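You operate a simulated robot arm through the tools that you are given. There is no shell and no other tool. Be economical: measure what you need, move in short steps, check, and stop when the job is done.

The job below is to be done with a simulated robot arm. You get a single attempt, and the scene is never put back.

Task
Shake bottles M3 and R4 at 240 rpm till DONE lights.
Fine: leave them in the shaker and turn its dial back to 0.
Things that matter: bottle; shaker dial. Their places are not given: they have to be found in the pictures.

Only the result counts: the job must be done as asked and must still hold three seconds after the hand-in. Knocking over, shifting, dropping, spilling or breaking anything else fails it.

Robot
A 6-joint arm with a two-finger parallel gripper, fixed in place. Base frame: the origin is at the foot of the arm, x ahead of it, y to its left, z up; the work surface is at about z = 803. Lengths are in mm, angles in degrees, forces in N, time in s.
With the tool pointing down near the work surface it reaches from about 240 to 640 mm from the base axis. Its first joint turns from -66.0 to 66.0 degrees. Payload 2.7 kg.
The TCP is the grasp point between the finger pads, 23 mm short of the fingertips. In the tool frame z runs along the fingers and y along their closing line. Largest opening 94 mm; finger width 38, thickness 10; the body of the gripper, 54 by 96 mm, starts 39 mm behind the TCP.
Orientation is that of the tool frame in the base frame, as a unit quaternion [x, y, z, w]. With the fingers straight down and closing along the base's y, the tool's x points along the base's -x, its y along +y and its z along -z.

Tools
- The arm moves only by the tool drive_tool. Its argument "rows" is a list that holds one entry, the list of rows, each a list of 7 numbers: the turn, a rotation vector about the tool's x, y, z in rad, then the shift along the tool's x, y, z in mm, then the finger opening in mm, from 0 to 94. In form: [[[rx, ry, rz, dx, dy, dz, jaw], ...]]. A call has 1 to 12 rows; each row is the pose to reach, as a shift and turn from the pose commanded when the call began, along the tool's axes at that moment. Rows are played at 5 a second. More than 50 mm and 8.6 degrees between two rows, or a gripper value outside its range, and nothing of the call is played. Where a pose cannot be reached the arm comes as near as it can. A force on the tool above 40 N (or 10 N above the force at the start of the call, whichever is more), or a blocked arm, ends the call early, and 0.2 s more pass. Each finger travels about 45 mm/s and halts on what it meets, pressing with about 24 N; the grip force reading is that of the motor and also rises with nothing between the fingers. The clock runs only during rows and for 0.2 s after the last one: add rows that repeat a pose to give the fingers time. It gives the time, the measured TCP pose, the force on the tool (base axes), the opening and the grip force at its end, in the units of the frame above (readings bear some noise).
- Cameras (640 x 400 px; columns grow to the right, rows downward): "scene" is fixed at [82.9, -438.5, 1405.9]; the picture's right is [0.70, -0.71, 0.00], its down [-0.39, -0.38, -0.84] and it looks along [0.60, 0.59, -0.55] (base axes); focal length 365 px, centre (320, 200). "wrist" rides on the gripper at [-39, 0, -44] in the tool frame; the picture's right is [0.00, -1.00, 0.00], its down [0.97, 0.00, -0.24] and it looks along [0.24, 0.00, 0.97] (tool axes); focal length 218 px, centre (320, 200).
- snapshot(camera): a new picture of that camera. No time passes.
- point_at(camera, pixels): for up to 12 pixels [column, row] of the newest picture of that camera ("zoom" is the newest enlarged one), the place [x, y, z] in the base frame of the surface seen there, good to about 2 mm. No time passes.
- zoom(camera, box): a new picture of the part [left, top, right, bottom] of that camera's present view, enlarged. No time passes.
- close_job(): hands the job in; it is judged then, once.

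Go step by step. Measure first, check grasps and placings, and put right what went wrong. The budget is 80 turns and 46 pictures, counting those below and the enlarged ones. Unless the task says otherwise, let go and move clear before handing in, and close with one line.

The tools are called after "Emit:" by a JSON object that holds its "op" and its "data". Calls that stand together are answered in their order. drive_tool: Moves the arm, as the interface text tells. Its arguments: {"type":"object","properties":{"rows":{"type":"array"}},"required":["rows"]} The other tools are called the same way: snapshot (camera) takes a picture; point_at (camera, pixels) gives the place of the surface under pixels of a picture; zoom (camera, box) takes an enlarged picture of a part of a camera's view; close_job () hands the job in.

At the start:

```text
t: 0.0
ee_pos: [420.8, 136.1, 1154.2]
orientation: [-0.001, 1.0, 0.001, 0.001]
ft_force: [0.4, -0.3, 0.2]
finger_gap: 94.1
grip_force: 0.0
```

scene: 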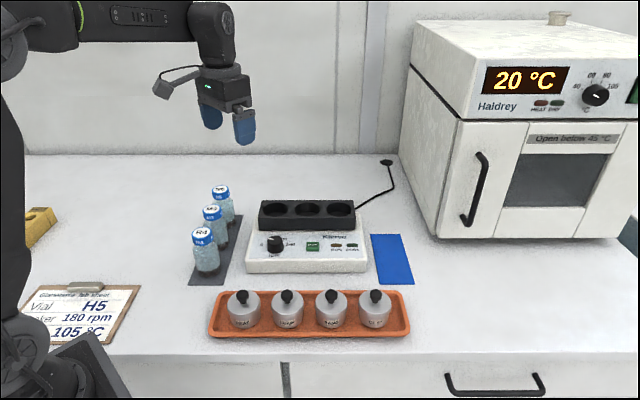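
wrist: 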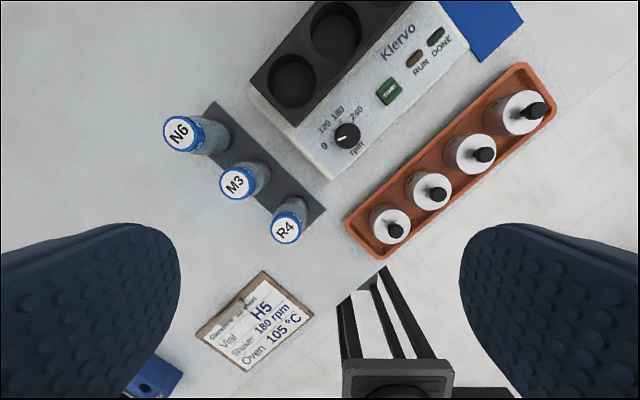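

The wrist picture shows bottles N6 (180,133), M3 (236,183) and R4 (286,228), the shaker dial at (347,137), and a green START button at (389,92). I'll zoom and measure these.

Emit:
{"op": "zoom", "data": {"camera": "scene", "box": [180, 170, 420, 320]}}

Emit:
{"op": "zoom", "data": {"camera": "wrist", "box": [150, 0, 480, 206]}}

Emit:
{"op": "point_at", "data": {"camera": "wrist", "pixels": [[180, 133], [236, 183], [286, 228], [347, 137], [389, 92], [293, 80], [335, 32], [415, 58], [436, 36], [330, 178], [251, 89], [262, 170]]}}

Emit:
{"op": "point_at", "data": {"camera": "scene", "pixels": [[220, 188], [211, 210], [202, 232], [273, 241], [313, 246], [273, 209], [307, 209], [340, 209], [258, 222], [355, 222], [247, 272], [368, 272]]}}

```text
2.67 times, centred on (300, 245) of scene
```

zoom: 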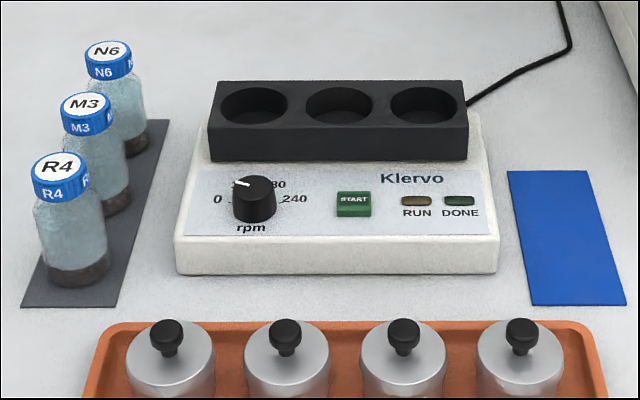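

```text
1.94 times, centred on (315, 103) of wrist
```

zoom: 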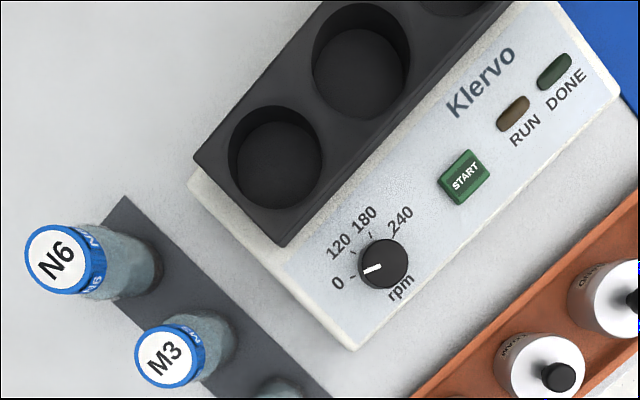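

```text
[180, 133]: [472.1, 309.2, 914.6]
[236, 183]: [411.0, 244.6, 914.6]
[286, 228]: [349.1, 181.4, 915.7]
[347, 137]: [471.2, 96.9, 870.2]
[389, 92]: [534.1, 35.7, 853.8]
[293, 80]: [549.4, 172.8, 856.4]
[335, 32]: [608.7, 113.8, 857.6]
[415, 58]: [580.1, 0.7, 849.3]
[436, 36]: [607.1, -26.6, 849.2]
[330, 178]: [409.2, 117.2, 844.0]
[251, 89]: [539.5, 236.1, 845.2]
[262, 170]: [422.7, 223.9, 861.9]
```

```text
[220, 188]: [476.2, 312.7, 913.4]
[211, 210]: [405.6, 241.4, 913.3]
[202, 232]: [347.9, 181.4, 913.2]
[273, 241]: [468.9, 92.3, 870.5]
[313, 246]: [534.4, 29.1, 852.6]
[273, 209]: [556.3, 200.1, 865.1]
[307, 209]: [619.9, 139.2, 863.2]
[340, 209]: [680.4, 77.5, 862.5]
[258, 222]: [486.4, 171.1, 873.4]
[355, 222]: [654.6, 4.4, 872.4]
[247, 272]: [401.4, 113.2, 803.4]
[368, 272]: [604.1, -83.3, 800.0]
```

All parts are rotated about 45° to the base, and the bottles stand at about (349,181), (411,244) and (472,309) with tops at about z 915. I'll yaw the tool -45° and move closer over the shaker for an accurate look.

Emit:
{"op": "drive_tool", "data": {"rows": [[[0, 0, -0.1309, -8, 0, 25, 94], [0, 0, -0.2618, -16, 0, 50, 94], [0, 0, -0.3927, -25, 0, 75, 94], [0, 0, -0.5236, -33, 0, 100, 94], [0, 0, -0.6545, -41, 0, 125, 94], [0, 0, -0.7854, -50, 0, 150, 94], [0, 0, -0.7854, -50, 0, 150, 94]]]}}

Emit:
{"op": "snapshot", "data": {"camera": "wrist"}}

```text
t: 1.6
ee_pos: [470.5, 135.9, 1003.3]
orientation: [-0.384, 0.923, 0.002, 0.001]
ft_force: [0.2, 0.5, -0.3]
finger_gap: 94.0
grip_force: 0.1
```

```text
41 pictures are left
```

wrist: 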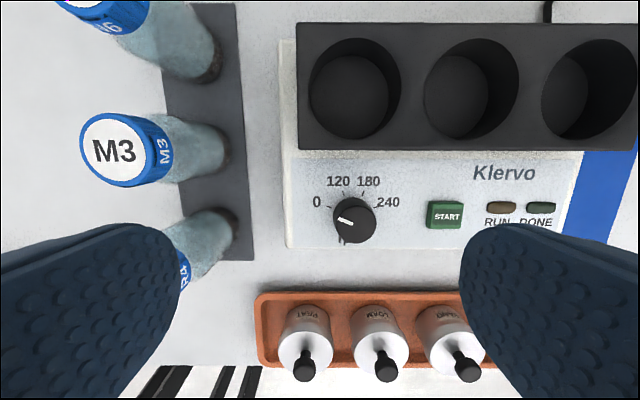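

The shaker is now upright in the picture: knob at (354,220), START at (445,214), wells at (355,88) and (471,88). I'll measure rims, ticks and M3's cap.

Emit:
{"op": "point_at", "data": {"camera": "wrist", "pixels": [[306, 88], [404, 88], [355, 34], [355, 142], [420, 88], [522, 88], [471, 35], [471, 142], [299, 25], [300, 148], [633, 149], [445, 213]]}}

Emit:
{"op": "point_at", "data": {"camera": "wrist", "pixels": [[83, 150], [150, 150], [116, 117], [116, 184], [354, 220], [345, 219], [374, 222], [356, 200], [337, 222], [286, 245], [568, 240], [225, 160]]}}

Emit:
{"op": "zoom", "data": {"camera": "wrist", "box": [290, 160, 418, 240]}}

```text
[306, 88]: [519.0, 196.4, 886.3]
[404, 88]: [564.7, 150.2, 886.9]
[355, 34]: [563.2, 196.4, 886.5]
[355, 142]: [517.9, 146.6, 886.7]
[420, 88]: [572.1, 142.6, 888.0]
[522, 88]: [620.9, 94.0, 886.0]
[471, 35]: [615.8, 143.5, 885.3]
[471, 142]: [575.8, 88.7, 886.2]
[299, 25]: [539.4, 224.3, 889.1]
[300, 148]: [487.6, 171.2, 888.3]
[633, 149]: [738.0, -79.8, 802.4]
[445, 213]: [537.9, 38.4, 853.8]
```

```text
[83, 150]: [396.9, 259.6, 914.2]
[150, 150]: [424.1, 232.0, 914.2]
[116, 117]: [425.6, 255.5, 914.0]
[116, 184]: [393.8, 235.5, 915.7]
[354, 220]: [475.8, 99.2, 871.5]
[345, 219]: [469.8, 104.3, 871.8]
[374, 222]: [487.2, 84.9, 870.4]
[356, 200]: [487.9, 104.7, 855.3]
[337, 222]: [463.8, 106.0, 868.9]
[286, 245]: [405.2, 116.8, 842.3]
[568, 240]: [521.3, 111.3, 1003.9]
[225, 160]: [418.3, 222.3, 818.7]
```

```text
5.00 times, centred on (354, 200) of wrist
```

zoom: 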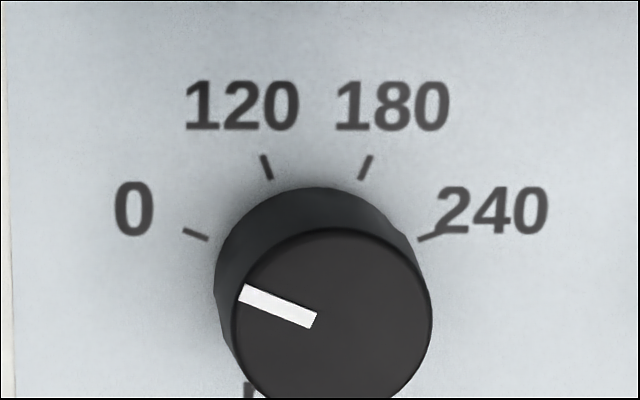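

Ticks are 45° apart with 0 to 240 spanning 135° clockwise, and the pointer is at 0. Well 1 is at about (541,172), well 2 at about (596,117), rim z 887, and M3 at (410,245.6). I'll check the gripper's shape in the scene view for clearance.

Emit:
{"op": "zoom", "data": {"camera": "scene", "box": [140, 60, 380, 280]}}

```text
1.82 times, centred on (260, 170) of scene
```

zoom: 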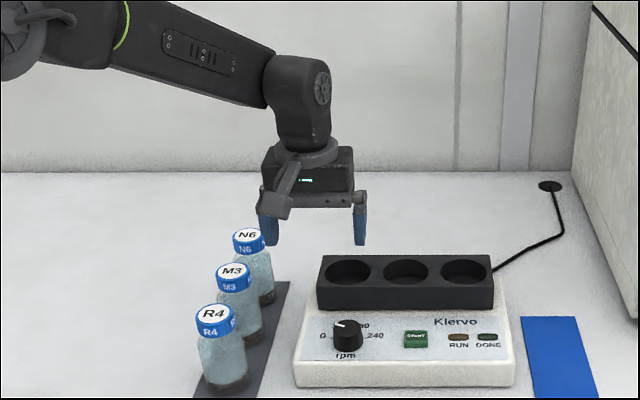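

A bracketed box hangs by the gripper at zoom (275,207). I'll measure where it is relative to the tool.

Emit:
{"op": "point_at", "data": {"camera": "zoom", "pixels": [[264, 205], [275, 213], [288, 205], [275, 196], [285, 175], [300, 155], [267, 235], [360, 235], [330, 200]]}}

```text
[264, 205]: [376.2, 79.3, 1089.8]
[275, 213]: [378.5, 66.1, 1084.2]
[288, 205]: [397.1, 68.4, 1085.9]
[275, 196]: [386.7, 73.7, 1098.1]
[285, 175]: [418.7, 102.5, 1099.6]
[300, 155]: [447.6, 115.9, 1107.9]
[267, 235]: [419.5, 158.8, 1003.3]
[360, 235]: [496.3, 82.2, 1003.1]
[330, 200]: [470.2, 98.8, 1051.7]
```

The box sits 108 mm along tool +x and about 80 mm above the TCP, so it clears the bottles. Next I'll move above M3.

Emit:
{"op": "drive_tool", "data": {"rows": [[[0, 0, 0, -9, 30, 0, 94], [0, 0, 0, -17, 60, 0, 94], [0, 0, 0, -26, 90, 0, 94], [0, 0, 0, -34.8, 120.4, 0, 94], [0, 0, 0, -34.8, 120.4, 30, 94], [0, 0, 0, -34.8, 120.4, 45, 94]]]}}

Emit:
{"op": "snapshot", "data": {"camera": "wrist"}}

```text
t: 3.0
ee_pos: [409.3, 246.5, 958.5]
orientation: [-0.383, 0.924, 0.001, 0.001]
ft_force: [0.2, 0.9, -0.2]
finger_gap: 94.0
grip_force: 0.1
```

```text
38 pictures are left
```

wrist: 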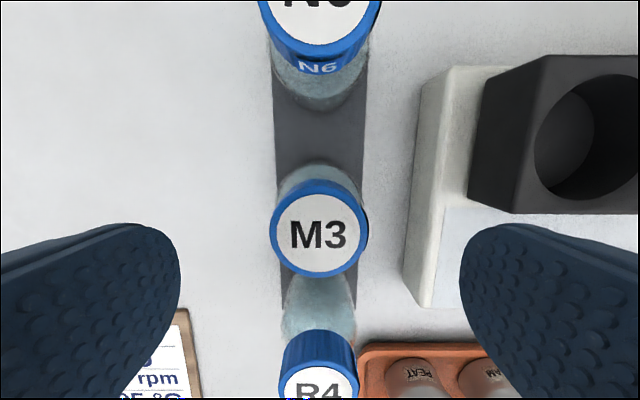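

M3's cap is centred between the fingers at (319,235). I'll descend 78 mm to z≈880 and close.

Emit:
{"op": "point_at", "data": {"camera": "wrist", "pixels": [[276, 234], [362, 234], [319, 196], [319, 274], [305, 300], [340, 310]]}}

Emit:
{"op": "drive_tool", "data": {"rows": [[[0, 0, 0, 0, 0, 25, 94], [0, 0, 0, 0, 0, 50, 94], [0, 0, 0, 0, 0, 70, 94], [0, 0, 0, 0, 0, 78, 94], [0, 0, 0, 0, 0, 78, 94]]]}}

```text
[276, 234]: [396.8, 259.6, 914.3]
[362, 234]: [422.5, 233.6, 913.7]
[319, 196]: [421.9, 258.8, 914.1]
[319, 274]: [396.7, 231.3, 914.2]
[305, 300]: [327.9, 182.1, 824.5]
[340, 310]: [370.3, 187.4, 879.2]
```

```text
t: 4.2
ee_pos: [410.5, 246.0, 882.2]
orientation: [-0.384, 0.923, 0.001, 0.001]
ft_force: [0.0, -0.3, 0.3]
finger_gap: 94.1
grip_force: 0.1
```

The fingers straddle M3 at z 882, with the bottle centre at (409.5,246). I'll close on it.

Emit:
{"op": "drive_tool", "data": {"rows": [[[0, 0, 0, 0, 0, 0, 30], [0, 0, 0, 0, 0, 0, 30], [0, 0, 0, 0, 0, 0, 30], [0, 0, 0, 0, 0, 0, 30], [0, 0, 0, 0, 0, 0, 30]]]}}

```text
t: 5.4
ee_pos: [410.0, 245.6, 882.5]
orientation: [-0.384, 0.923, 0.001, 0.001]
ft_force: [-2.5, 2.1, 1.8]
finger_gap: 55.8
grip_force: 24.2
```

M3 is held (gap 55.8, grip 24 N). I'll lift 110 mm and carry it over well 1.

Emit:
{"op": "drive_tool", "data": {"rows": [[[0, 0, 0, 0, 0, -20, 30], [0, 0, 0, 0, 0, -50, 30], [0, 0, 0, 0, 0, -80, 30], [0, 0, 0, 0, 0, -110, 30], [0, 0, 0, -10, -36, -110, 30], [0, 0, 0, -20, -72, -110, 30], [0, 0, 0, -30, -108, -110, 30], [0, 0, 0, -37, -132, -110, 30], [0, 0, 0, -40.9, -144.4, -110, 30], [0, 0, 0, -40.9, -144.4, -110, 30]]]}}

Emit:
{"op": "snapshot", "data": {"camera": "wrist"}}

Emit:
{"op": "zoom", "data": {"camera": "scene", "box": [180, 110, 420, 280]}}

```text
t: 7.6
ee_pos: [541.0, 171.2, 991.8]
orientation: [-0.383, 0.924, 0.0, 0.001]
ft_force: [0.8, 0.4, -2.8]
finger_gap: 55.4
grip_force: 23.9
```

```text
37 pictures are left
```

wrist: 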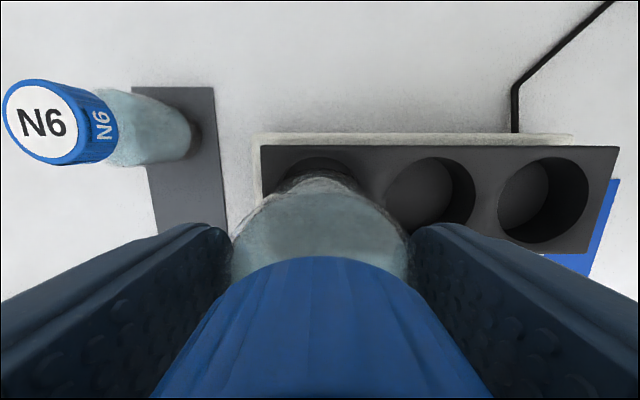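

```text
2.35 times, centred on (300, 195) of scene
```

zoom: 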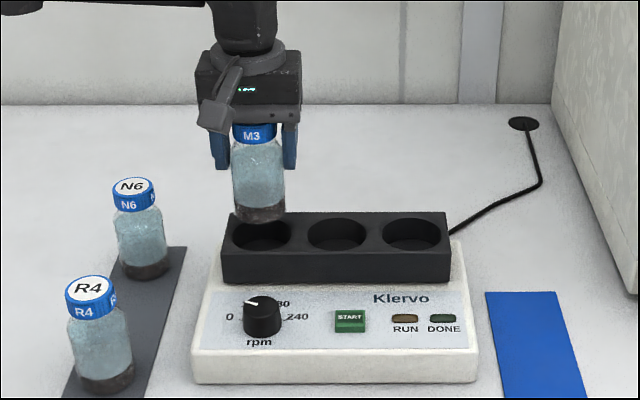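

M3 hangs over well 1 at (541,171.2). I'll take one more measurement of the rims before lowering.

Emit:
{"op": "point_at", "data": {"camera": "zoom", "pixels": [[304, 233], [370, 233], [337, 214], [337, 253], [230, 234], [295, 233], [262, 253], [380, 233], [447, 233], [413, 214], [413, 253], [259, 217]]}}

Emit:
{"op": "point_at", "data": {"camera": "wrist", "pixels": [[381, 188], [478, 194], [430, 155], [430, 233], [495, 195], [592, 195], [543, 155], [545, 245]]}}

```text
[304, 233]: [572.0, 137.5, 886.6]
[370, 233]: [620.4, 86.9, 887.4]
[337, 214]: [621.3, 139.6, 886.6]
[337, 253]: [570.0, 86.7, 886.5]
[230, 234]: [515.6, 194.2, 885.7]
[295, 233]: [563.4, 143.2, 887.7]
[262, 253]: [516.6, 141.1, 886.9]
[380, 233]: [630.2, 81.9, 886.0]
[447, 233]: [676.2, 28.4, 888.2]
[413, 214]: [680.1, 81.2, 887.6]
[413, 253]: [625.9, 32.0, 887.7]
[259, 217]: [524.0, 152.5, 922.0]
```

```text
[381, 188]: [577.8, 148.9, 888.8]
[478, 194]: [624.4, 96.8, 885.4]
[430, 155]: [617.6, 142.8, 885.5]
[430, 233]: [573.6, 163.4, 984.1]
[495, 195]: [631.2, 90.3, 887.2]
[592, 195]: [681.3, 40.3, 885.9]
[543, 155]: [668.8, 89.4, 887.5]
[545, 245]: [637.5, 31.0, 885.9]
```

Averaging both cameras puts well 1 at about (540,170.5). I'll nudge 1 mm and lower 45 mm so the bottle's foot is well into the hole, watching force.

Emit:
{"op": "drive_tool", "data": {"rows": [[[0, 0, 0, 1.2, 0, 0, 30], [0, 0, 0, 1.2, 0, 12, 30], [0, 0, 0, 1.2, 0, 22, 30], [0, 0, 0, 1.2, 0, 30, 30], [0, 0, 0, 1.2, 0, 38, 30], [0, 0, 0, 1.2, 0, 45, 30], [0, 0, 0, 1.2, 0, 45, 30]]]}}

Emit:
{"op": "zoom", "data": {"camera": "scene", "box": [230, 140, 390, 250]}}

```text
t: 9.2
ee_pos: [539.8, 173.0, 945.5]
orientation: [-0.384, 0.923, 0.0, 0.0]
ft_force: [-1.1, 0.4, -3.5]
finger_gap: 55.7
grip_force: 23.9
```

```text
3.64 times, centred on (310, 195) of scene
```

zoom: 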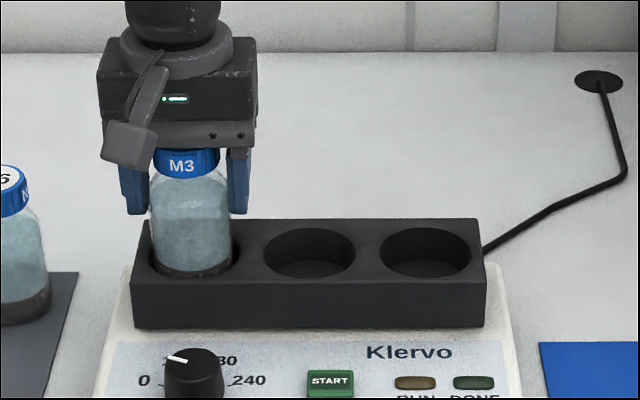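

M3's foot is inside well 1 (rim 147–240, bottle 150–232 in the zoom) with no contact force. I'll lower further to the floor.

Emit:
{"op": "drive_tool", "data": {"rows": [[[0, 0, 0, 0, -1, 3, 30], [0, 0, 0, 0, -1, 6, 30], [0, 0, 0, 0, -1, 9, 30], [0, 0, 0, 0, -1, 11, 30], [0, 0, 0, 0, -1, 13, 30]]]}}

```text
t: 10.4
ee_pos: [540.5, 170.2, 935.6]
orientation: [-0.384, 0.923, 0.0, 0.003]
ft_force: [-3.2, -2.6, 15.9]
finger_gap: 55.9
grip_force: 24.0
```

Contact at z 935.6 with 16 N matches the expected floor height, so M3 is seated. I'll release and rise.

Emit:
{"op": "drive_tool", "data": {"rows": [[[0, 0, 0, 0, 0, -1, 60], [0, 0, 0, 0, 0, -1, 75], [0, 0, 0, 0, 0, -1, 90], [0, 0, 0, 0, 0, -1, 90], [0, 0, 0, 0, 0, -20, 90], [0, 0, 0, 0, 0, -45, 90], [0, 0, 0, 0, 0, -70, 90], [0, 0, 0, 0, 0, -85, 90]]]}}

Emit:
{"op": "snapshot", "data": {"camera": "wrist"}}

Emit:
{"op": "snapshot", "data": {"camera": "scene"}}

```text
t: 12.2
ee_pos: [539.7, 171.3, 1018.7]
orientation: [-0.384, 0.923, 0.001, 0.002]
ft_force: [0.1, 0.4, -1.0]
finger_gap: 90.0
grip_force: 0.1
```

```text
34 pictures are left
```

wrist: 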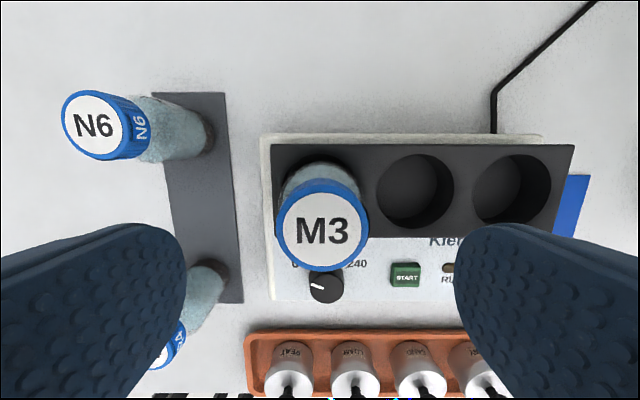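

```text
33 pictures are left
```

scene: 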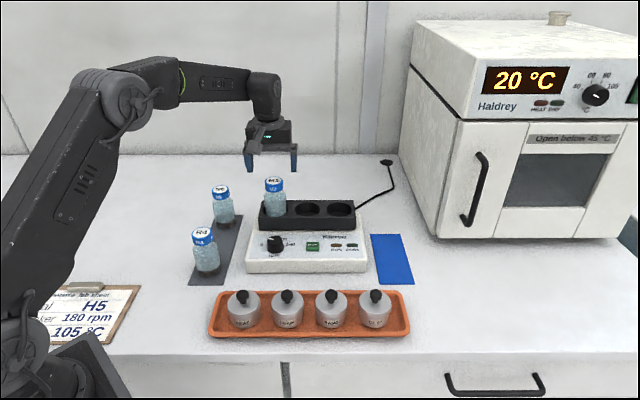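

M3 stands upright in well 1. I'll measure M3's cap and well 2's rim, then go above R4 at high clearance.

Emit:
{"op": "point_at", "data": {"camera": "wrist", "pixels": [[283, 230], [361, 230], [322, 196], [322, 264], [374, 190], [458, 190], [416, 150], [416, 232], [387, 220], [446, 220], [387, 162], [446, 161]]}}

Emit:
{"op": "point_at", "data": {"camera": "scene", "pixels": [[193, 234], [212, 234], [203, 229], [203, 238]]}}

```text
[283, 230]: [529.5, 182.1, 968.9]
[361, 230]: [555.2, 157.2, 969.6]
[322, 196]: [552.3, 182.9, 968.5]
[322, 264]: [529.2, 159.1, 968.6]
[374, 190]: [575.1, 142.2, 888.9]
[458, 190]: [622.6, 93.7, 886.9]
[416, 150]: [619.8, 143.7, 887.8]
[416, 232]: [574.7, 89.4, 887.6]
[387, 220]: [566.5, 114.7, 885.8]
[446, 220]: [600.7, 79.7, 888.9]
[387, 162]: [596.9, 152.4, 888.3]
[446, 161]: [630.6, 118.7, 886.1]
```

```text
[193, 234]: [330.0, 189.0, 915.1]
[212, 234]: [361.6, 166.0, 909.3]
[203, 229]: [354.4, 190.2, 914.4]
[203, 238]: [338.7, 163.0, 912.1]
```

M3's cap centre is (541.5,170.3), consistent with well 1. Well 2 is at about (597,115.5). Now I'll go over R4 at about (348.5,181.5).

Emit:
{"op": "drive_tool", "data": {"rows": [[[0, 0, 0, 22, 24, 0, 94], [0, 0, 0, 44, 48, 0, 94], [0, 0, 0, 66, 72, 0, 94], [0, 0, 0, 88, 96, 0, 94], [0, 0, 0, 110, 120, 0, 94], [0, 0, 0, 128, 142.4, 0, 94], [0, 0, 0, 128, 142.4, 25, 94], [0, 0, 0, 128, 142.4, 50, 94], [0, 0, 0, 128, 142.4, 60, 94], [0, 0, 0, 128, 142.4, 60, 94]]]}}

Emit:
{"op": "snapshot", "data": {"camera": "wrist"}}

```text
t: 14.4
ee_pos: [349.3, 181.1, 958.2]
orientation: [-0.384, 0.923, 0.001, 0.002]
ft_force: [0.2, -0.7, -0.6]
finger_gap: 94.1
grip_force: 0.0
```

```text
32 pictures are left
```

wrist: 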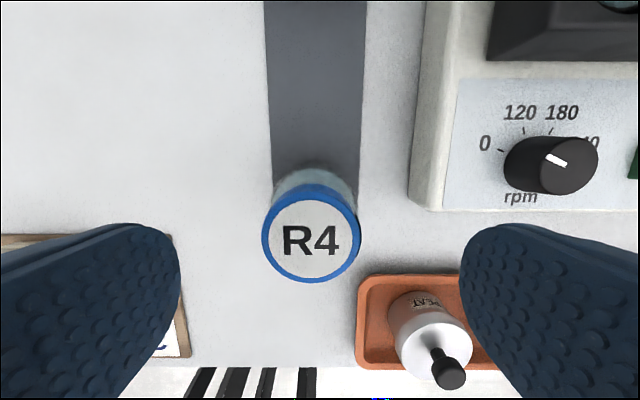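

R4 is slightly left of centre (311,240), and the orange tray with a weight sits to the right. I'll measure both before descending.

Emit:
{"op": "point_at", "data": {"camera": "wrist", "pixels": [[266, 240], [355, 240], [311, 200], [311, 280], [360, 280], [360, 365], [395, 310], [435, 300], [445, 370], [405, 345]]}}

```text
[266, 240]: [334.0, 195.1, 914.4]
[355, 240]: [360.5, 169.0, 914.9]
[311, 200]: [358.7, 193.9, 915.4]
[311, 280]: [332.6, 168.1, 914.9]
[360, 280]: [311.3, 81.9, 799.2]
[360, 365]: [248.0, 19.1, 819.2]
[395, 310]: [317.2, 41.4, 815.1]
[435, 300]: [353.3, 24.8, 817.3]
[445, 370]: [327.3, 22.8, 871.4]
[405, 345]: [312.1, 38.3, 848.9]
```

R4's centre is (346.6,181.6); the tray is 75+ mm clear of the fingers. I'll correct by 2 mm, descend to z≈882 and close.

Emit:
{"op": "drive_tool", "data": {"rows": [[[0, 0, 0, 1.5, 2.2, 20, 94], [0, 0, 0, 1.5, 2.2, 45, 94], [0, 0, 0, 1.5, 2.2, 68, 94], [0, 0, 0, 1.5, 2.2, 77, 94], [0, 0, 0, 1.5, 2.2, 77, 94], [0, 0, 0, 1.5, 2.2, 77, 30], [0, 0, 0, 1.5, 2.2, 77, 30], [0, 0, 0, 1.5, 2.2, 77, 30], [0, 0, 0, 1.5, 2.2, 77, 30], [0, 0, 0, 1.5, 2.2, 77, 30]]]}}

```text
t: 16.6
ee_pos: [347.8, 181.3, 881.6]
orientation: [-0.384, 0.923, 0.0, 0.001]
ft_force: [-2.2, 2.1, 0.3]
finger_gap: 55.8
grip_force: 23.8
```

R4 is held (gap 55.8). I'll lift 115 mm, move along the shaker front first, then back over well 2.

Emit:
{"op": "drive_tool", "data": {"rows": [[[0, 0, 0, 0, 0, -20, 30], [0, 0, 0, 0, 0, -55, 30], [0, 0, 0, 0, 0, -90, 30], [0, 0, 0, 0, -15, -115, 30], [0, 0, 0, 0, -55, -115, 30], [0, 0, 0, 0, -100, -115, 30], [0, 0, 0, -5, -145, -115, 30], [0, 0, 0, -15, -185, -115, 30], [0, 0, 0, -30, -222.8, -115, 30], [0, 0, 0, -70, -222.8, -115, 30], [0, 0, 0, -105, -222.8, -115, 30], [0, 0, 0, -129.8, -222.8, -115, 30]]]}}

Emit:
{"op": "zoom", "data": {"camera": "scene", "box": [230, 120, 390, 250]}}

```text
t: 19.2
ee_pos: [597.5, 116.8, 996.9]
orientation: [-0.383, 0.924, 0.001, 0.0]
ft_force: [0.1, 0.6, -3.3]
finger_gap: 55.7
grip_force: 24.5
```

```text
3.08 times, centred on (310, 185) of scene
```

zoom: 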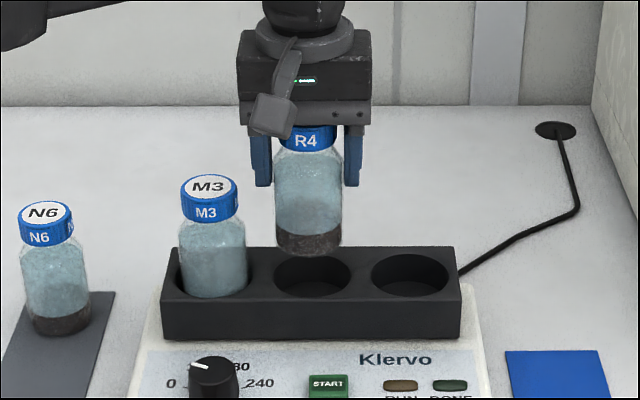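

R4 hangs over well 2 at (597.5,116.8). I'll lower 50 mm into the hole.

Emit:
{"op": "drive_tool", "data": {"rows": [[[0, 0, 0, 1, 0, 12, 30], [0, 0, 0, 1, 0, 24, 30], [0, 0, 0, 1, 0, 34, 30], [0, 0, 0, 1, 0, 42, 30], [0, 0, 0, 1, 0, 50, 30], [0, 0, 0, 1, 0, 50, 30]]]}}

Emit:
{"op": "zoom", "data": {"camera": "scene", "box": [230, 140, 390, 250]}}

```text
t: 20.6
ee_pos: [595.7, 115.5, 945.5]
orientation: [-0.383, 0.924, 0.0, 0.001]
ft_force: [-0.4, -0.3, -3.0]
finger_gap: 55.6
grip_force: 24.0
```

```text
3.64 times, centred on (310, 195) of scene
```

zoom: 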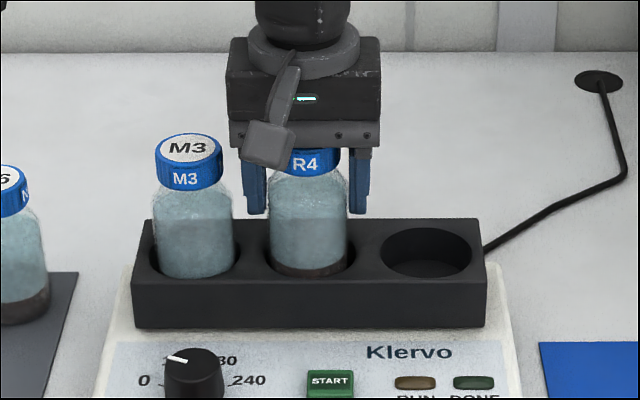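

R4's foot is inside well 2 with no contact. I'll lower to the floor.

Emit:
{"op": "drive_tool", "data": {"rows": [[[0, 0, 0, 0, 0, 3, 30], [0, 0, 0, 0, 0, 6, 30], [0, 0, 0, 0, 0, 9, 30], [0, 0, 0, 0, 0, 11, 30], [0, 0, 0, 0, 0, 12.5, 30]]]}}

```text
t: 21.8
ee_pos: [595.8, 115.0, 934.8]
orientation: [-0.383, 0.924, 0.0, 0.002]
ft_force: [-2.0, -1.2, 6.0]
finger_gap: 55.8
grip_force: 23.8
```

R4 touches the floor at z 934.8. I'll open only to 72 because of M3 beside it, then rise straight up.

Emit:
{"op": "drive_tool", "data": {"rows": [[[0, 0, 0, 0, 0, 0, 64], [0, 0, 0, 0, 0, 0, 72], [0, 0, 0, 0, 0, 0, 72], [0, 0, 0, 0, 0, -20, 72], [0, 0, 0, 0, 0, -45, 72], [0, 0, 0, 0, 0, -70, 72], [0, 0, 0, 0, 0, -85, 72], [0, 0, 0, 0, 0, -85, 72]]]}}

Emit:
{"op": "snapshot", "data": {"camera": "wrist"}}

```text
t: 23.6
ee_pos: [596.6, 115.7, 1017.9]
orientation: [-0.384, 0.923, 0.001, 0.002]
ft_force: [0.4, 0.1, 0.3]
finger_gap: 72.2
grip_force: 0.1
```

```text
29 pictures are left
```

wrist: 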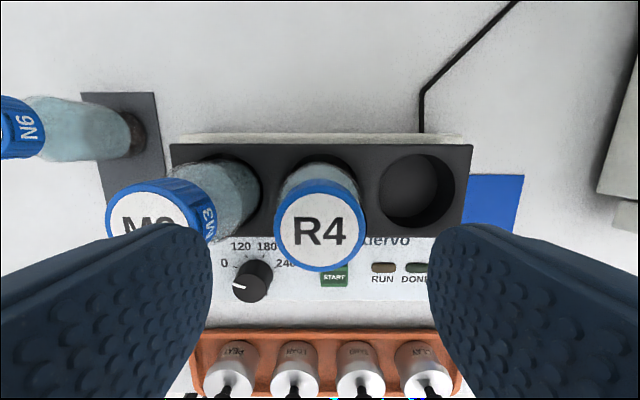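

Both bottles are in wells 1 and 2. I'll move above the knob at about (474,95) for a close look.

Emit:
{"op": "drive_tool", "data": {"rows": [[[0, 0, 0, 35, 10, 0, 72], [0, 0, 0, 70, 35, 0, 72], [0, 0, 0, 101, 72, 0, 72], [0, 0, 0, 101, 72, 30, 72], [0, 0, 0, 101, 72, 55, 72], [0, 0, 0, 101, 72, 55, 72]]]}}

Emit:
{"op": "snapshot", "data": {"camera": "wrist"}}

Emit:
{"op": "zoom", "data": {"camera": "wrist", "box": [240, 160, 480, 310]}}

```text
t: 25.0
ee_pos: [475.2, 95.6, 961.9]
orientation: [-0.383, 0.924, 0.001, 0.001]
ft_force: [-0.1, 0.4, -0.2]
finger_gap: 72.4
grip_force: 0.1
```

```text
28 pictures are left
```

wrist: 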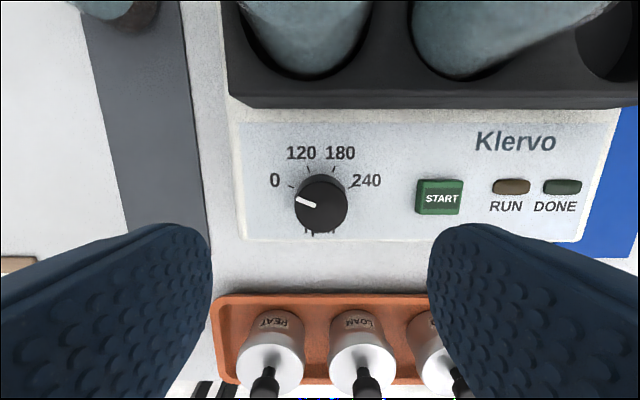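

```text
2.67 times, centred on (360, 235) of wrist
```

zoom: 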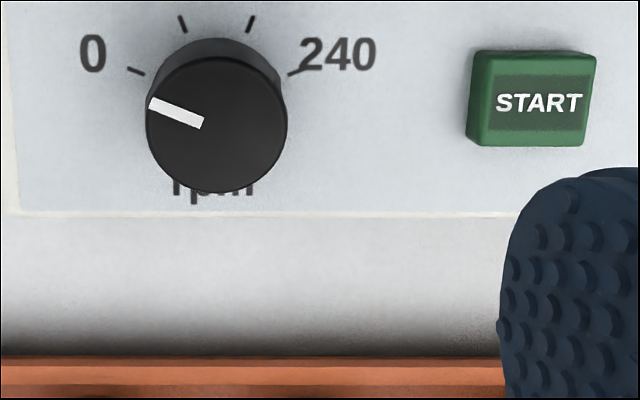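

Knob top spans zoom (147–287, 58–192). I'll measure its centre and the START button.

Emit:
{"op": "point_at", "data": {"camera": "zoom", "pixels": [[152, 130], [282, 130], [217, 64], [217, 186], [217, 125], [145, 75], [289, 75], [540, 102], [487, 102], [585, 102]]}}

Emit:
{"op": "point_at", "data": {"camera": "wrist", "pixels": [[250, 294], [400, 294], [265, 372], [511, 186], [562, 186]]}}

```text
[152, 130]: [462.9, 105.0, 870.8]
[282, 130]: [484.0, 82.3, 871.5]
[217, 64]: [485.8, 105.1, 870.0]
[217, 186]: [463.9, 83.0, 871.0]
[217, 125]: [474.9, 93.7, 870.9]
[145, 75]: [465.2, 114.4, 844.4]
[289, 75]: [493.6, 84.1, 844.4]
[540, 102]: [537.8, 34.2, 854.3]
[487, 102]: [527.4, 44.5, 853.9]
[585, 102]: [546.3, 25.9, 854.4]
```

```text
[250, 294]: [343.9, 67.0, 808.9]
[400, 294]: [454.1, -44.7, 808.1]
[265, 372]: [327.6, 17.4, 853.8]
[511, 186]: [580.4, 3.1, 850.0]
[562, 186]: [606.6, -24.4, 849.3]
```

Knob centre is (474.3,93.9) with about 34 mm diameter, and START is at (537,35,854). I'll pre-rotate -67.5° above the knob so a single grip can sweep 135° clockwise.

Emit:
{"op": "drive_tool", "data": {"rows": [[[0, 0, -0.1309, 1.8, -0.6, 0, 64], [0, 0, -0.2618, 1.8, -0.6, 0, 64], [0, 0, -0.3927, 1.8, -0.6, 0, 64], [0, 0, -0.5236, 1.8, -0.6, 0, 64], [0, 0, -0.6545, 1.8, -0.6, 0, 64], [0, 0, -0.7854, 1.8, -0.6, 0, 64], [0, 0, -0.9163, 1.8, -0.6, 0, 64], [0, 0, -1.0472, 1.8, -0.6, 0, 64], [0, 0, -1.1781, 1.8, -0.6, 0, 64], [0, 0, -1.1781, 1.8, -0.6, 0, 64]]]}}

Emit:
{"op": "snapshot", "data": {"camera": "wrist"}}

```text
t: 27.2
ee_pos: [472.0, 91.5, 963.8]
orientation: [0.833, -0.553, 0.0, -0.001]
ft_force: [-0.6, 0.1, 0.5]
finger_gap: 63.9
grip_force: 0.1
```

```text
26 pictures are left
```

wrist: 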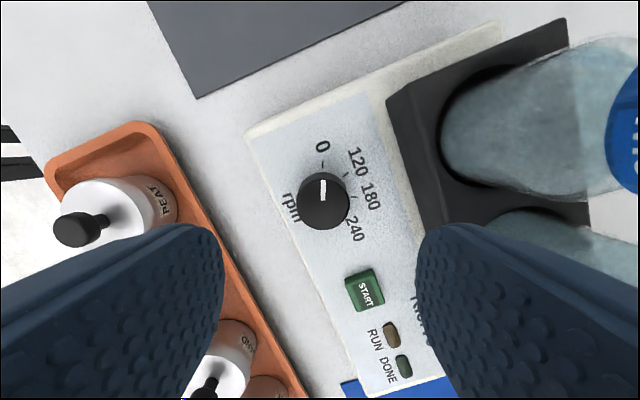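

The yaw is reached and the knob is centred between the fingers at (323,200). I'll descend to about z 876.

Emit:
{"op": "drive_tool", "data": {"rows": [[[0, 0, 0, 0, 0, 25, 64], [0, 0, 0, 0, 0, 50, 64], [0, 0, 0, 0, 0, 70, 64], [0, 0, 0, 0, 0, 82, 64], [0, 0, 0, 0, 0, 86, 64], [0, 0, 0, 0, 0, 86, 64]]]}}

Emit:
{"op": "snapshot", "data": {"camera": "wrist"}}

```text
t: 28.6
ee_pos: [473.4, 94.4, 876.8]
orientation: [0.832, -0.555, 0.0, -0.002]
ft_force: [-0.1, 0.3, -0.1]
finger_gap: 63.9
grip_force: 0.0
```

```text
25 pictures are left
```

wrist: 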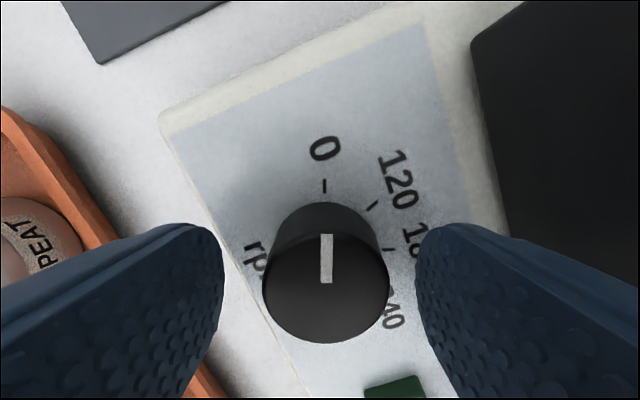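

The knob centre (326,285) is about 1.5 mm to the right. I'll correct that and close on the knob.

Emit:
{"op": "drive_tool", "data": {"rows": [[[0, 0, 0, 0, -1.5, 1, 64], [0, 0, 0, 0, -1.5, 1, 45], [0, 0, 0, 0, -1.5, 1, 25], [0, 0, 0, 0, -1.5, 1, 25], [0, 0, 0, 0, -1.5, 1, 25]]]}}

```text
t: 29.8
ee_pos: [474.3, 94.6, 876.0]
orientation: [0.832, -0.555, 0.0, -0.003]
ft_force: [1.6, 2.2, -1.4]
finger_gap: 36.5
grip_force: 45.1
```

The knob is gripped (gap 36.5). I'll turn clockwise in two halves, the first being 67.5°.

Emit:
{"op": "drive_tool", "data": {"rows": [[[0, 0, 0.1309, 0, 0, 0, 25], [0, 0, 0.2618, 0, 0, 0, 25], [0, 0, 0.3927, 0, 0, 0, 25], [0, 0, 0.5236, 0, 0, 0, 25], [0, 0, 0.6545, 0, 0, 0, 25], [0, 0, 0.7854, 0, 0, 0, 25], [0, 0, 0.9163, 0, 0, 0, 25], [0, 0, 1.0472, 0, 0, 0, 25], [0, 0, 1.1781, 0, 0, 0, 25], [0, 0, 1.1781, 0, 0, 0, 25]]]}}

Emit:
{"op": "snapshot", "data": {"camera": "wrist"}}

```text
t: 32.0
ee_pos: [473.6, 95.1, 876.7]
orientation: [-0.383, 0.924, 0.001, 0.001]
ft_force: [-0.7, 13.3, -8.3]
finger_gap: 36.6
grip_force: 44.7
```

```text
24 pictures are left
```

wrist: 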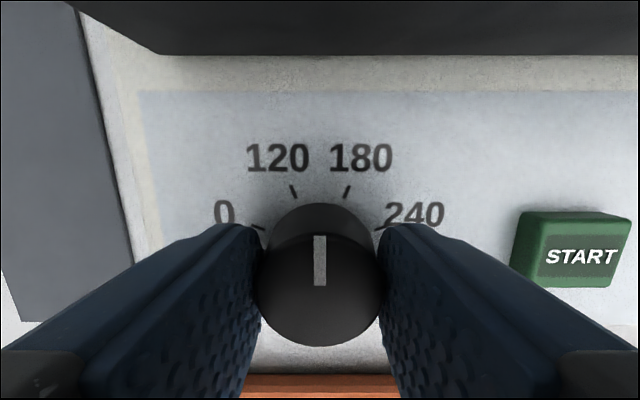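

The pointer turned with the gripper and now points straight up (319,260), halfway. I'll turn the remaining 67.5°.

Emit:
{"op": "drive_tool", "data": {"rows": [[[0, 0, 0.1309, 0, 0, 0, 25], [0, 0, 0.2618, 0, 0, 0, 25], [0, 0, 0.3927, 0, 0, 0, 25], [0, 0, 0.5236, 0, 0, 0, 25], [0, 0, 0.6545, 0, 0, 0, 25], [0, 0, 0.7854, 0, 0, 0, 25], [0, 0, 0.9163, 0, 0, 0, 25], [0, 0, 1.0472, 0, 0, 0, 25], [0, 0, 1.1781, 0, 0, 0, 25], [0, 0, 1.1781, 0, 0, 0, 25]]]}}

Emit:
{"op": "snapshot", "data": {"camera": "wrist"}}

```text
t: 34.2
ee_pos: [473.2, 95.2, 875.2]
orientation: [0.195, 0.981, 0.002, 0.0]
ft_force: [-12.3, 20.2, -4.2]
finger_gap: 36.8
grip_force: 45.0
```

```text
23 pictures are left
```

wrist: 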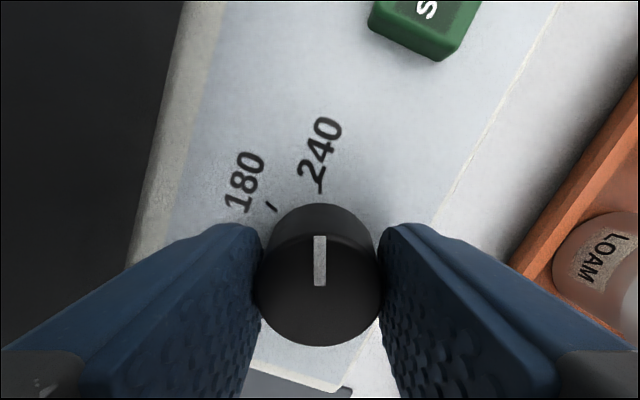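

The pointer is in line with the 240 tick at (319,190). I'll release, rise, close the fingers and move over START.

Emit:
{"op": "drive_tool", "data": {"rows": [[[0, 0, 0, 0, 0, 0, 45], [0, 0, 0, 0, 0, 0, 62], [0, 0, 0, 0, 0, 0, 62], [0, 0, 0, 0, 0, -20, 62], [0, 0, 0, 0, 0, -45, 62], [0, 0, 0, -40, -15, -45, 30], [0, 0, 0, -81.6, -30.9, -45, 0], [0, 0, 0, -81.6, -30.9, -45, 0], [0, 0, 0, -81.6, -30.9, -45, 0], [0, 0, 0, -81.6, -30.9, -45, 0]]]}}

Emit:
{"op": "snapshot", "data": {"camera": "wrist"}}

Emit:
{"op": "zoom", "data": {"camera": "scene", "box": [240, 170, 380, 280]}}

```text
t: 36.4
ee_pos: [538.5, 34.5, 922.0]
orientation: [0.194, 0.981, 0.001, -0.001]
ft_force: [-0.7, -0.4, -0.8]
finger_gap: 0.4
grip_force: 24.2
```

```text
22 pictures are left
```

wrist: 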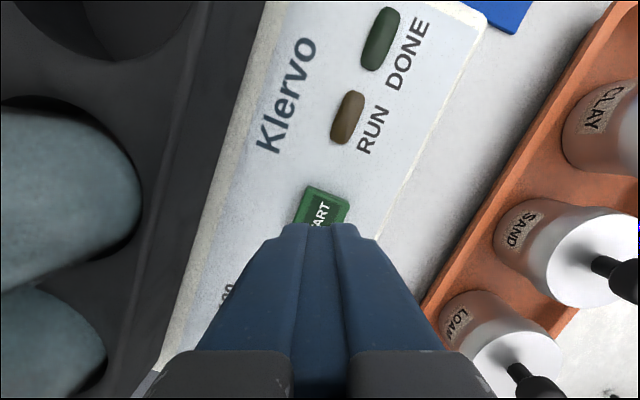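

```text
3.64 times, centred on (310, 225) of scene
```

zoom: 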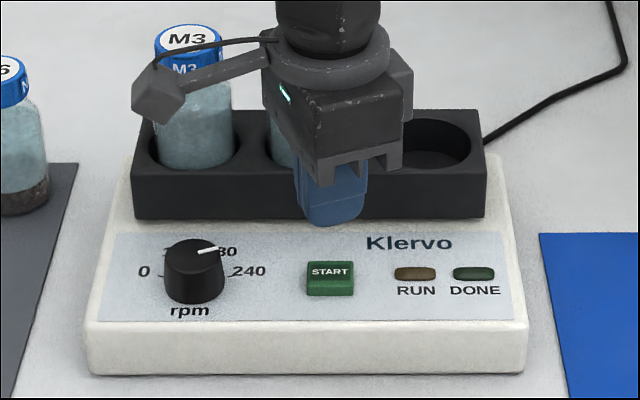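

The dial shows 240 and the fingers are closed over START. I'll press down gently.

Emit:
{"op": "drive_tool", "data": {"rows": [[[0, 0, 0, 0, 0, 20, 0], [0, 0, 0, 0, 0, 36, 0], [0, 0, 0, 0, 0, 42, 0], [0, 0, 0, 0, 0, 45, 0], [0, 0, 0, 0, 0, 47, 0], [0, 0, 0, 0, 0, 49, 0], [0, 0, 0, 0, 0, 49, 0]]]}}

Emit:
{"op": "zoom", "data": {"camera": "scene", "box": [240, 170, 380, 280]}}

```text
t: 38.0
ee_pos: [538.8, 34.3, 872.7]
orientation: [0.194, 0.981, 0.002, 0.001]
ft_force: [-1.8, 1.7, 2.5]
finger_gap: 0.1
grip_force: 24.0
```

```text
3.64 times, centred on (310, 225) of scene
```

zoom: 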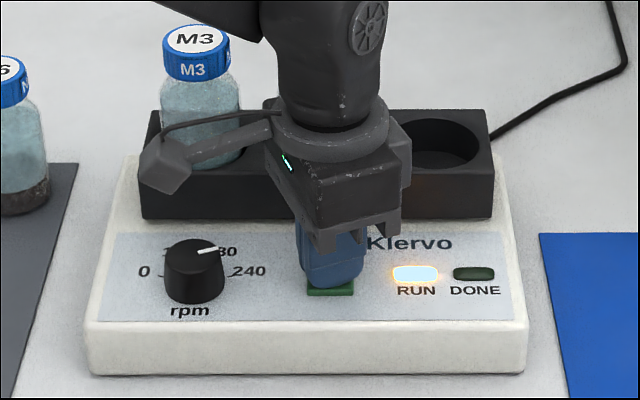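

RUN is lit. I'll rise clear, move back over the knob and wait there.

Emit:
{"op": "drive_tool", "data": {"rows": [[[0, 0, 0, 0, 0, -20, 0], [0, 0, 0, 0, 0, -49, 0], [0, 0, 0, 40, 15, -65, 30], [0, 0, 0, 81.6, 30.9, -89, 62], [0, 0, 0, 81.6, 30.9, -89, 62], [0, 0, 0, 81.6, 30.9, -89, 62], [0, 0, 0, 81.6, 30.9, -89, 62], [0, 0, 0, 81.6, 30.9, -89, 62], [0, 0, 0, 81.6, 30.9, -89, 62], [0, 0, 0, 81.6, 30.9, -89, 62], [0, 0, 0, 81.6, 30.9, -89, 62], [0, 0, 0, 81.6, 30.9, -89, 62]]]}}

Emit:
{"op": "drive_tool", "data": {"rows": [[[0, 0, 0, 0, 0, 0, 62], [0, 0, 0, 0, 0, 0, 62], [0, 0, 0, 0, 0, 0, 62], [0, 0, 0, 0, 0, 0, 62], [0, 0, 0, 0, 0, 0, 62], [0, 0, 0, 0, 0, 0, 62], [0, 0, 0, 0, 0, 0, 62], [0, 0, 0, 0, 0, 0, 62], [0, 0, 0, 0, 0, 0, 62], [0, 0, 0, 0, 0, 0, 62], [0, 0, 0, 0, 0, 0, 62], [0, 0, 0, 0, 0, 0, 62]]]}}

Emit:
{"op": "snapshot", "data": {"camera": "wrist"}}

Emit:
{"op": "zoom", "data": {"camera": "scene", "box": [180, 150, 400, 290]}}

```text
refused: row 4 steps farther than a row can; nothing moved
```

```text
t: 40.6
ee_pos: [537.3, 34.5, 873.3]
orientation: [0.194, 0.981, 0.002, 0.001]
ft_force: [0.0, -0.3, 0.0]
finger_gap: 62.0
grip_force: 0.0
```

```text
19 pictures are left
```

wrist: 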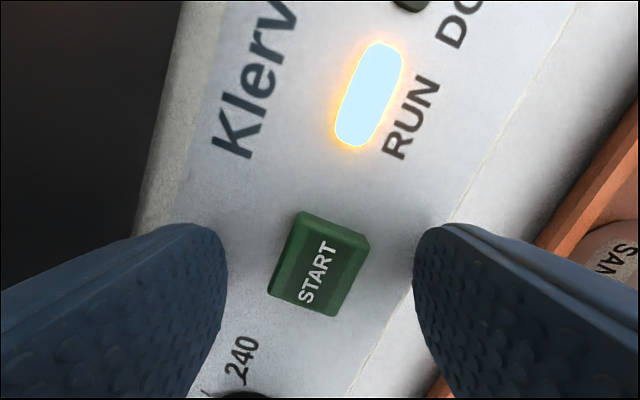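

```text
2.86 times, centred on (290, 220) of scene
```

zoom: 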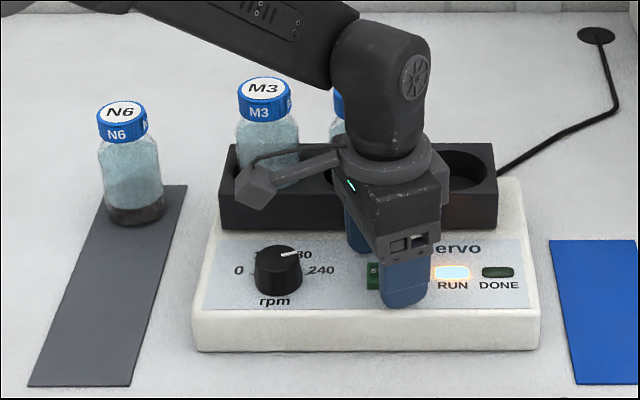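

The first call was refused for a too-long step, so the fingers simply opened above the panel; RUN is still lit and nothing was touched. I'll rise and move over the knob in smaller steps.

Emit:
{"op": "drive_tool", "data": {"rows": [[[0, 0, 0, 0, 0, -20, 62], [0, 0, 0, 0, 0, -50, 62], [0, 0, 0, 0, 0, -85, 62], [0, 0, 0, 25, 10, -89, 62], [0, 0, 0, 55, 20, -89, 62], [0, 0, 0, 81.6, 30.9, -89, 62], [0, 0, 0, 81.6, 30.9, -89, 62], [0, 0, 0, 81.6, 30.9, -89, 62], [0, 0, 0, 81.6, 30.9, -89, 62], [0, 0, 0, 81.6, 30.9, -89, 62], [0, 0, 0, 81.6, 30.9, -89, 62], [0, 0, 0, 81.6, 30.9, -89, 62]]]}}

Emit:
{"op": "snapshot", "data": {"camera": "wrist"}}

```text
t: 43.2
ee_pos: [471.6, 92.7, 962.1]
orientation: [0.194, 0.981, 0.002, -0.001]
ft_force: [0.2, -0.8, -0.1]
finger_gap: 61.8
grip_force: 0.0
```

```text
17 pictures are left
```

wrist: 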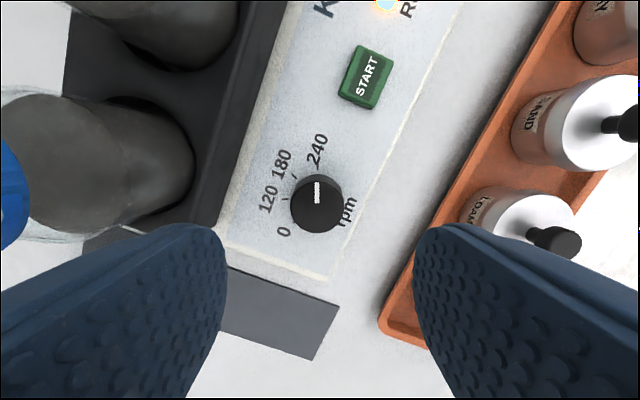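

RUN is still on at (387,5) and the knob is centred at (317,205). I'll wait 7.8 s more and look.

Emit:
{"op": "drive_tool", "data": {"rows": [[[0, 0, 0, 0, 0, 0, 62], [0, 0, 0, 0, 0, 0, 62], [0, 0, 0, 0, 0, 0, 62], [0, 0, 0, 0, 0, 0, 62], [0, 0, 0, 0, 0, 0, 62], [0, 0, 0, 0, 0, 0, 62], [0, 0, 0, 0, 0, 0, 62], [0, 0, 0, 0, 0, 0, 62], [0, 0, 0, 0, 0, 0, 62], [0, 0, 0, 0, 0, 0, 62], [0, 0, 0, 0, 0, 0, 62], [0, 0, 0, 0, 0, 0, 62]]]}}

Emit:
{"op": "drive_tool", "data": {"rows": [[[0, 0, 0, 0, 0, 0, 62], [0, 0, 0, 0, 0, 0, 62], [0, 0, 0, 0, 0, 0, 62], [0, 0, 0, 0, 0, 0, 62], [0, 0, 0, 0, 0, 0, 62], [0, 0, 0, 0, 0, 0, 62], [0, 0, 0, 0, 0, 0, 62], [0, 0, 0, 0, 0, 0, 62], [0, 0, 0, 0, 0, 0, 62], [0, 0, 0, 0, 0, 0, 62], [0, 0, 0, 0, 0, 0, 62], [0, 0, 0, 0, 0, 0, 62]]]}}

Emit:
{"op": "drive_tool", "data": {"rows": [[[0, 0, 0, 0, 0, 0, 62], [0, 0, 0, 0, 0, 0, 62], [0, 0, 0, 0, 0, 0, 62], [0, 0, 0, 0, 0, 0, 62], [0, 0, 0, 0, 0, 0, 62], [0, 0, 0, 0, 0, 0, 62], [0, 0, 0, 0, 0, 0, 62], [0, 0, 0, 0, 0, 0, 62], [0, 0, 0, 0, 0, 0, 62], [0, 0, 0, 0, 0, 0, 62], [0, 0, 0, 0, 0, 0, 62], [0, 0, 0, 0, 0, 0, 62]]]}}

Emit:
{"op": "zoom", "data": {"camera": "scene", "box": [180, 150, 400, 290]}}

```text
t: 45.8
ee_pos: [473.1, 91.7, 961.8]
orientation: [0.195, 0.981, 0.002, 0.001]
ft_force: [1.4, -0.3, 0.0]
finger_gap: 61.9
grip_force: 0.1
```

```text
t: 48.4
ee_pos: [474.0, 93.2, 961.0]
orientation: [0.195, 0.981, 0.002, 0.0]
ft_force: [0.9, -0.1, -0.1]
finger_gap: 61.9
grip_force: 0.0
```

```text
t: 51.0
ee_pos: [472.1, 93.8, 961.6]
orientation: [0.195, 0.981, 0.002, 0.0]
ft_force: [-1.1, -0.3, -0.2]
finger_gap: 62.1
grip_force: 0.0
```

```text
2.86 times, centred on (290, 220) of scene
```

zoom: 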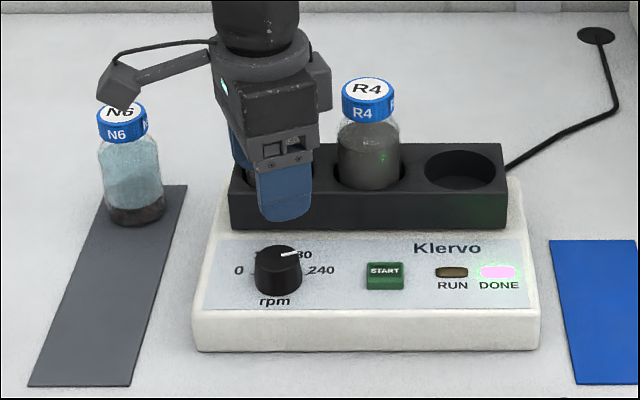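

DONE is lit and RUN is off. I'll descend onto the knob with a small centring correction and grip it.

Emit:
{"op": "drive_tool", "data": {"rows": [[[0, 0, 0, -0.9, 1.4, 25, 62], [0, 0, 0, -0.9, 1.4, 50, 62], [0, 0, 0, -0.9, 1.4, 70, 62], [0, 0, 0, -0.9, 1.4, 82, 62], [0, 0, 0, -0.9, 1.4, 86, 62], [0, 0, 0, -0.9, 1.4, 86, 62], [0, 0, 0, -0.9, 1.4, 86, 45], [0, 0, 0, -0.9, 1.4, 86, 25], [0, 0, 0, -0.9, 1.4, 86, 25], [0, 0, 0, -0.9, 1.4, 86, 25]]]}}

Emit:
{"op": "snapshot", "data": {"camera": "wrist"}}

```text
t: 53.2
ee_pos: [474.3, 94.5, 875.5]
orientation: [0.194, 0.981, 0.001, 0.0]
ft_force: [0.4, -1.5, -2.4]
finger_gap: 36.9
grip_force: 44.7
```

```text
15 pictures are left
```

wrist: 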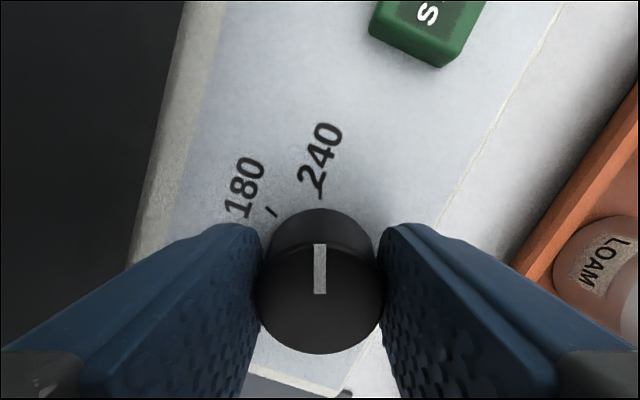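

The knob is gripped well. I'll turn it counter-clockwise 67.5° twice.

Emit:
{"op": "drive_tool", "data": {"rows": [[[0, 0, -0.1309, 0, 0, 0, 25], [0, 0, -0.2618, 0, 0, 0, 25], [0, 0, -0.3927, 0, 0, 0, 25], [0, 0, -0.5236, 0, 0, 0, 25], [0, 0, -0.6545, 0, 0, 0, 25], [0, 0, -0.7854, 0, 0, 0, 25], [0, 0, -0.9163, 0, 0, 0, 25], [0, 0, -1.0472, 0, 0, 0, 25], [0, 0, -1.1781, 0, 0, 0, 25], [0, 0, -1.1781, 0, 0, 0, 25]]]}}

```text
t: 55.4
ee_pos: [475.4, 96.0, 876.3]
orientation: [-0.384, 0.923, 0.002, 0.002]
ft_force: [-6.3, 17.7, 0.2]
finger_gap: 36.8
grip_force: 44.9
```

Emit:
{"op": "drive_tool", "data": {"rows": [[[0, 0, -0.1309, 0, 0, 0, 25], [0, 0, -0.2618, 0, 0, 0, 25], [0, 0, -0.3927, 0, 0, 0, 25], [0, 0, -0.5236, 0, 0, 0, 25], [0, 0, -0.6545, 0, 0, 0, 25], [0, 0, -0.7854, 0, 0, 0, 25], [0, 0, -0.9163, 0, 0, 0, 25], [0, 0, -1.0472, 0, 0, 0, 25], [0, 0, -1.1781, 0, 0, 0, 25], [0, 0, -1.1781, 0, 0, 0, 25]]]}}

Emit:
{"op": "snapshot", "data": {"camera": "wrist"}}

```text
t: 57.6
ee_pos: [474.6, 95.2, 874.5]
orientation: [0.833, -0.554, -0.001, 0.0]
ft_force: [-26.4, 18.9, 11.6]
finger_gap: 36.9
grip_force: 45.2
```

```text
14 pictures are left
```

wrist: 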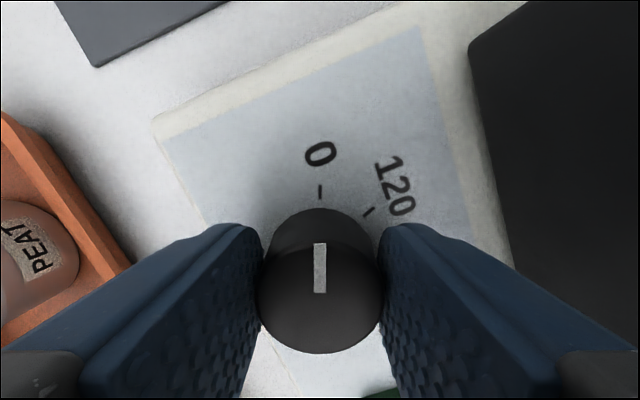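

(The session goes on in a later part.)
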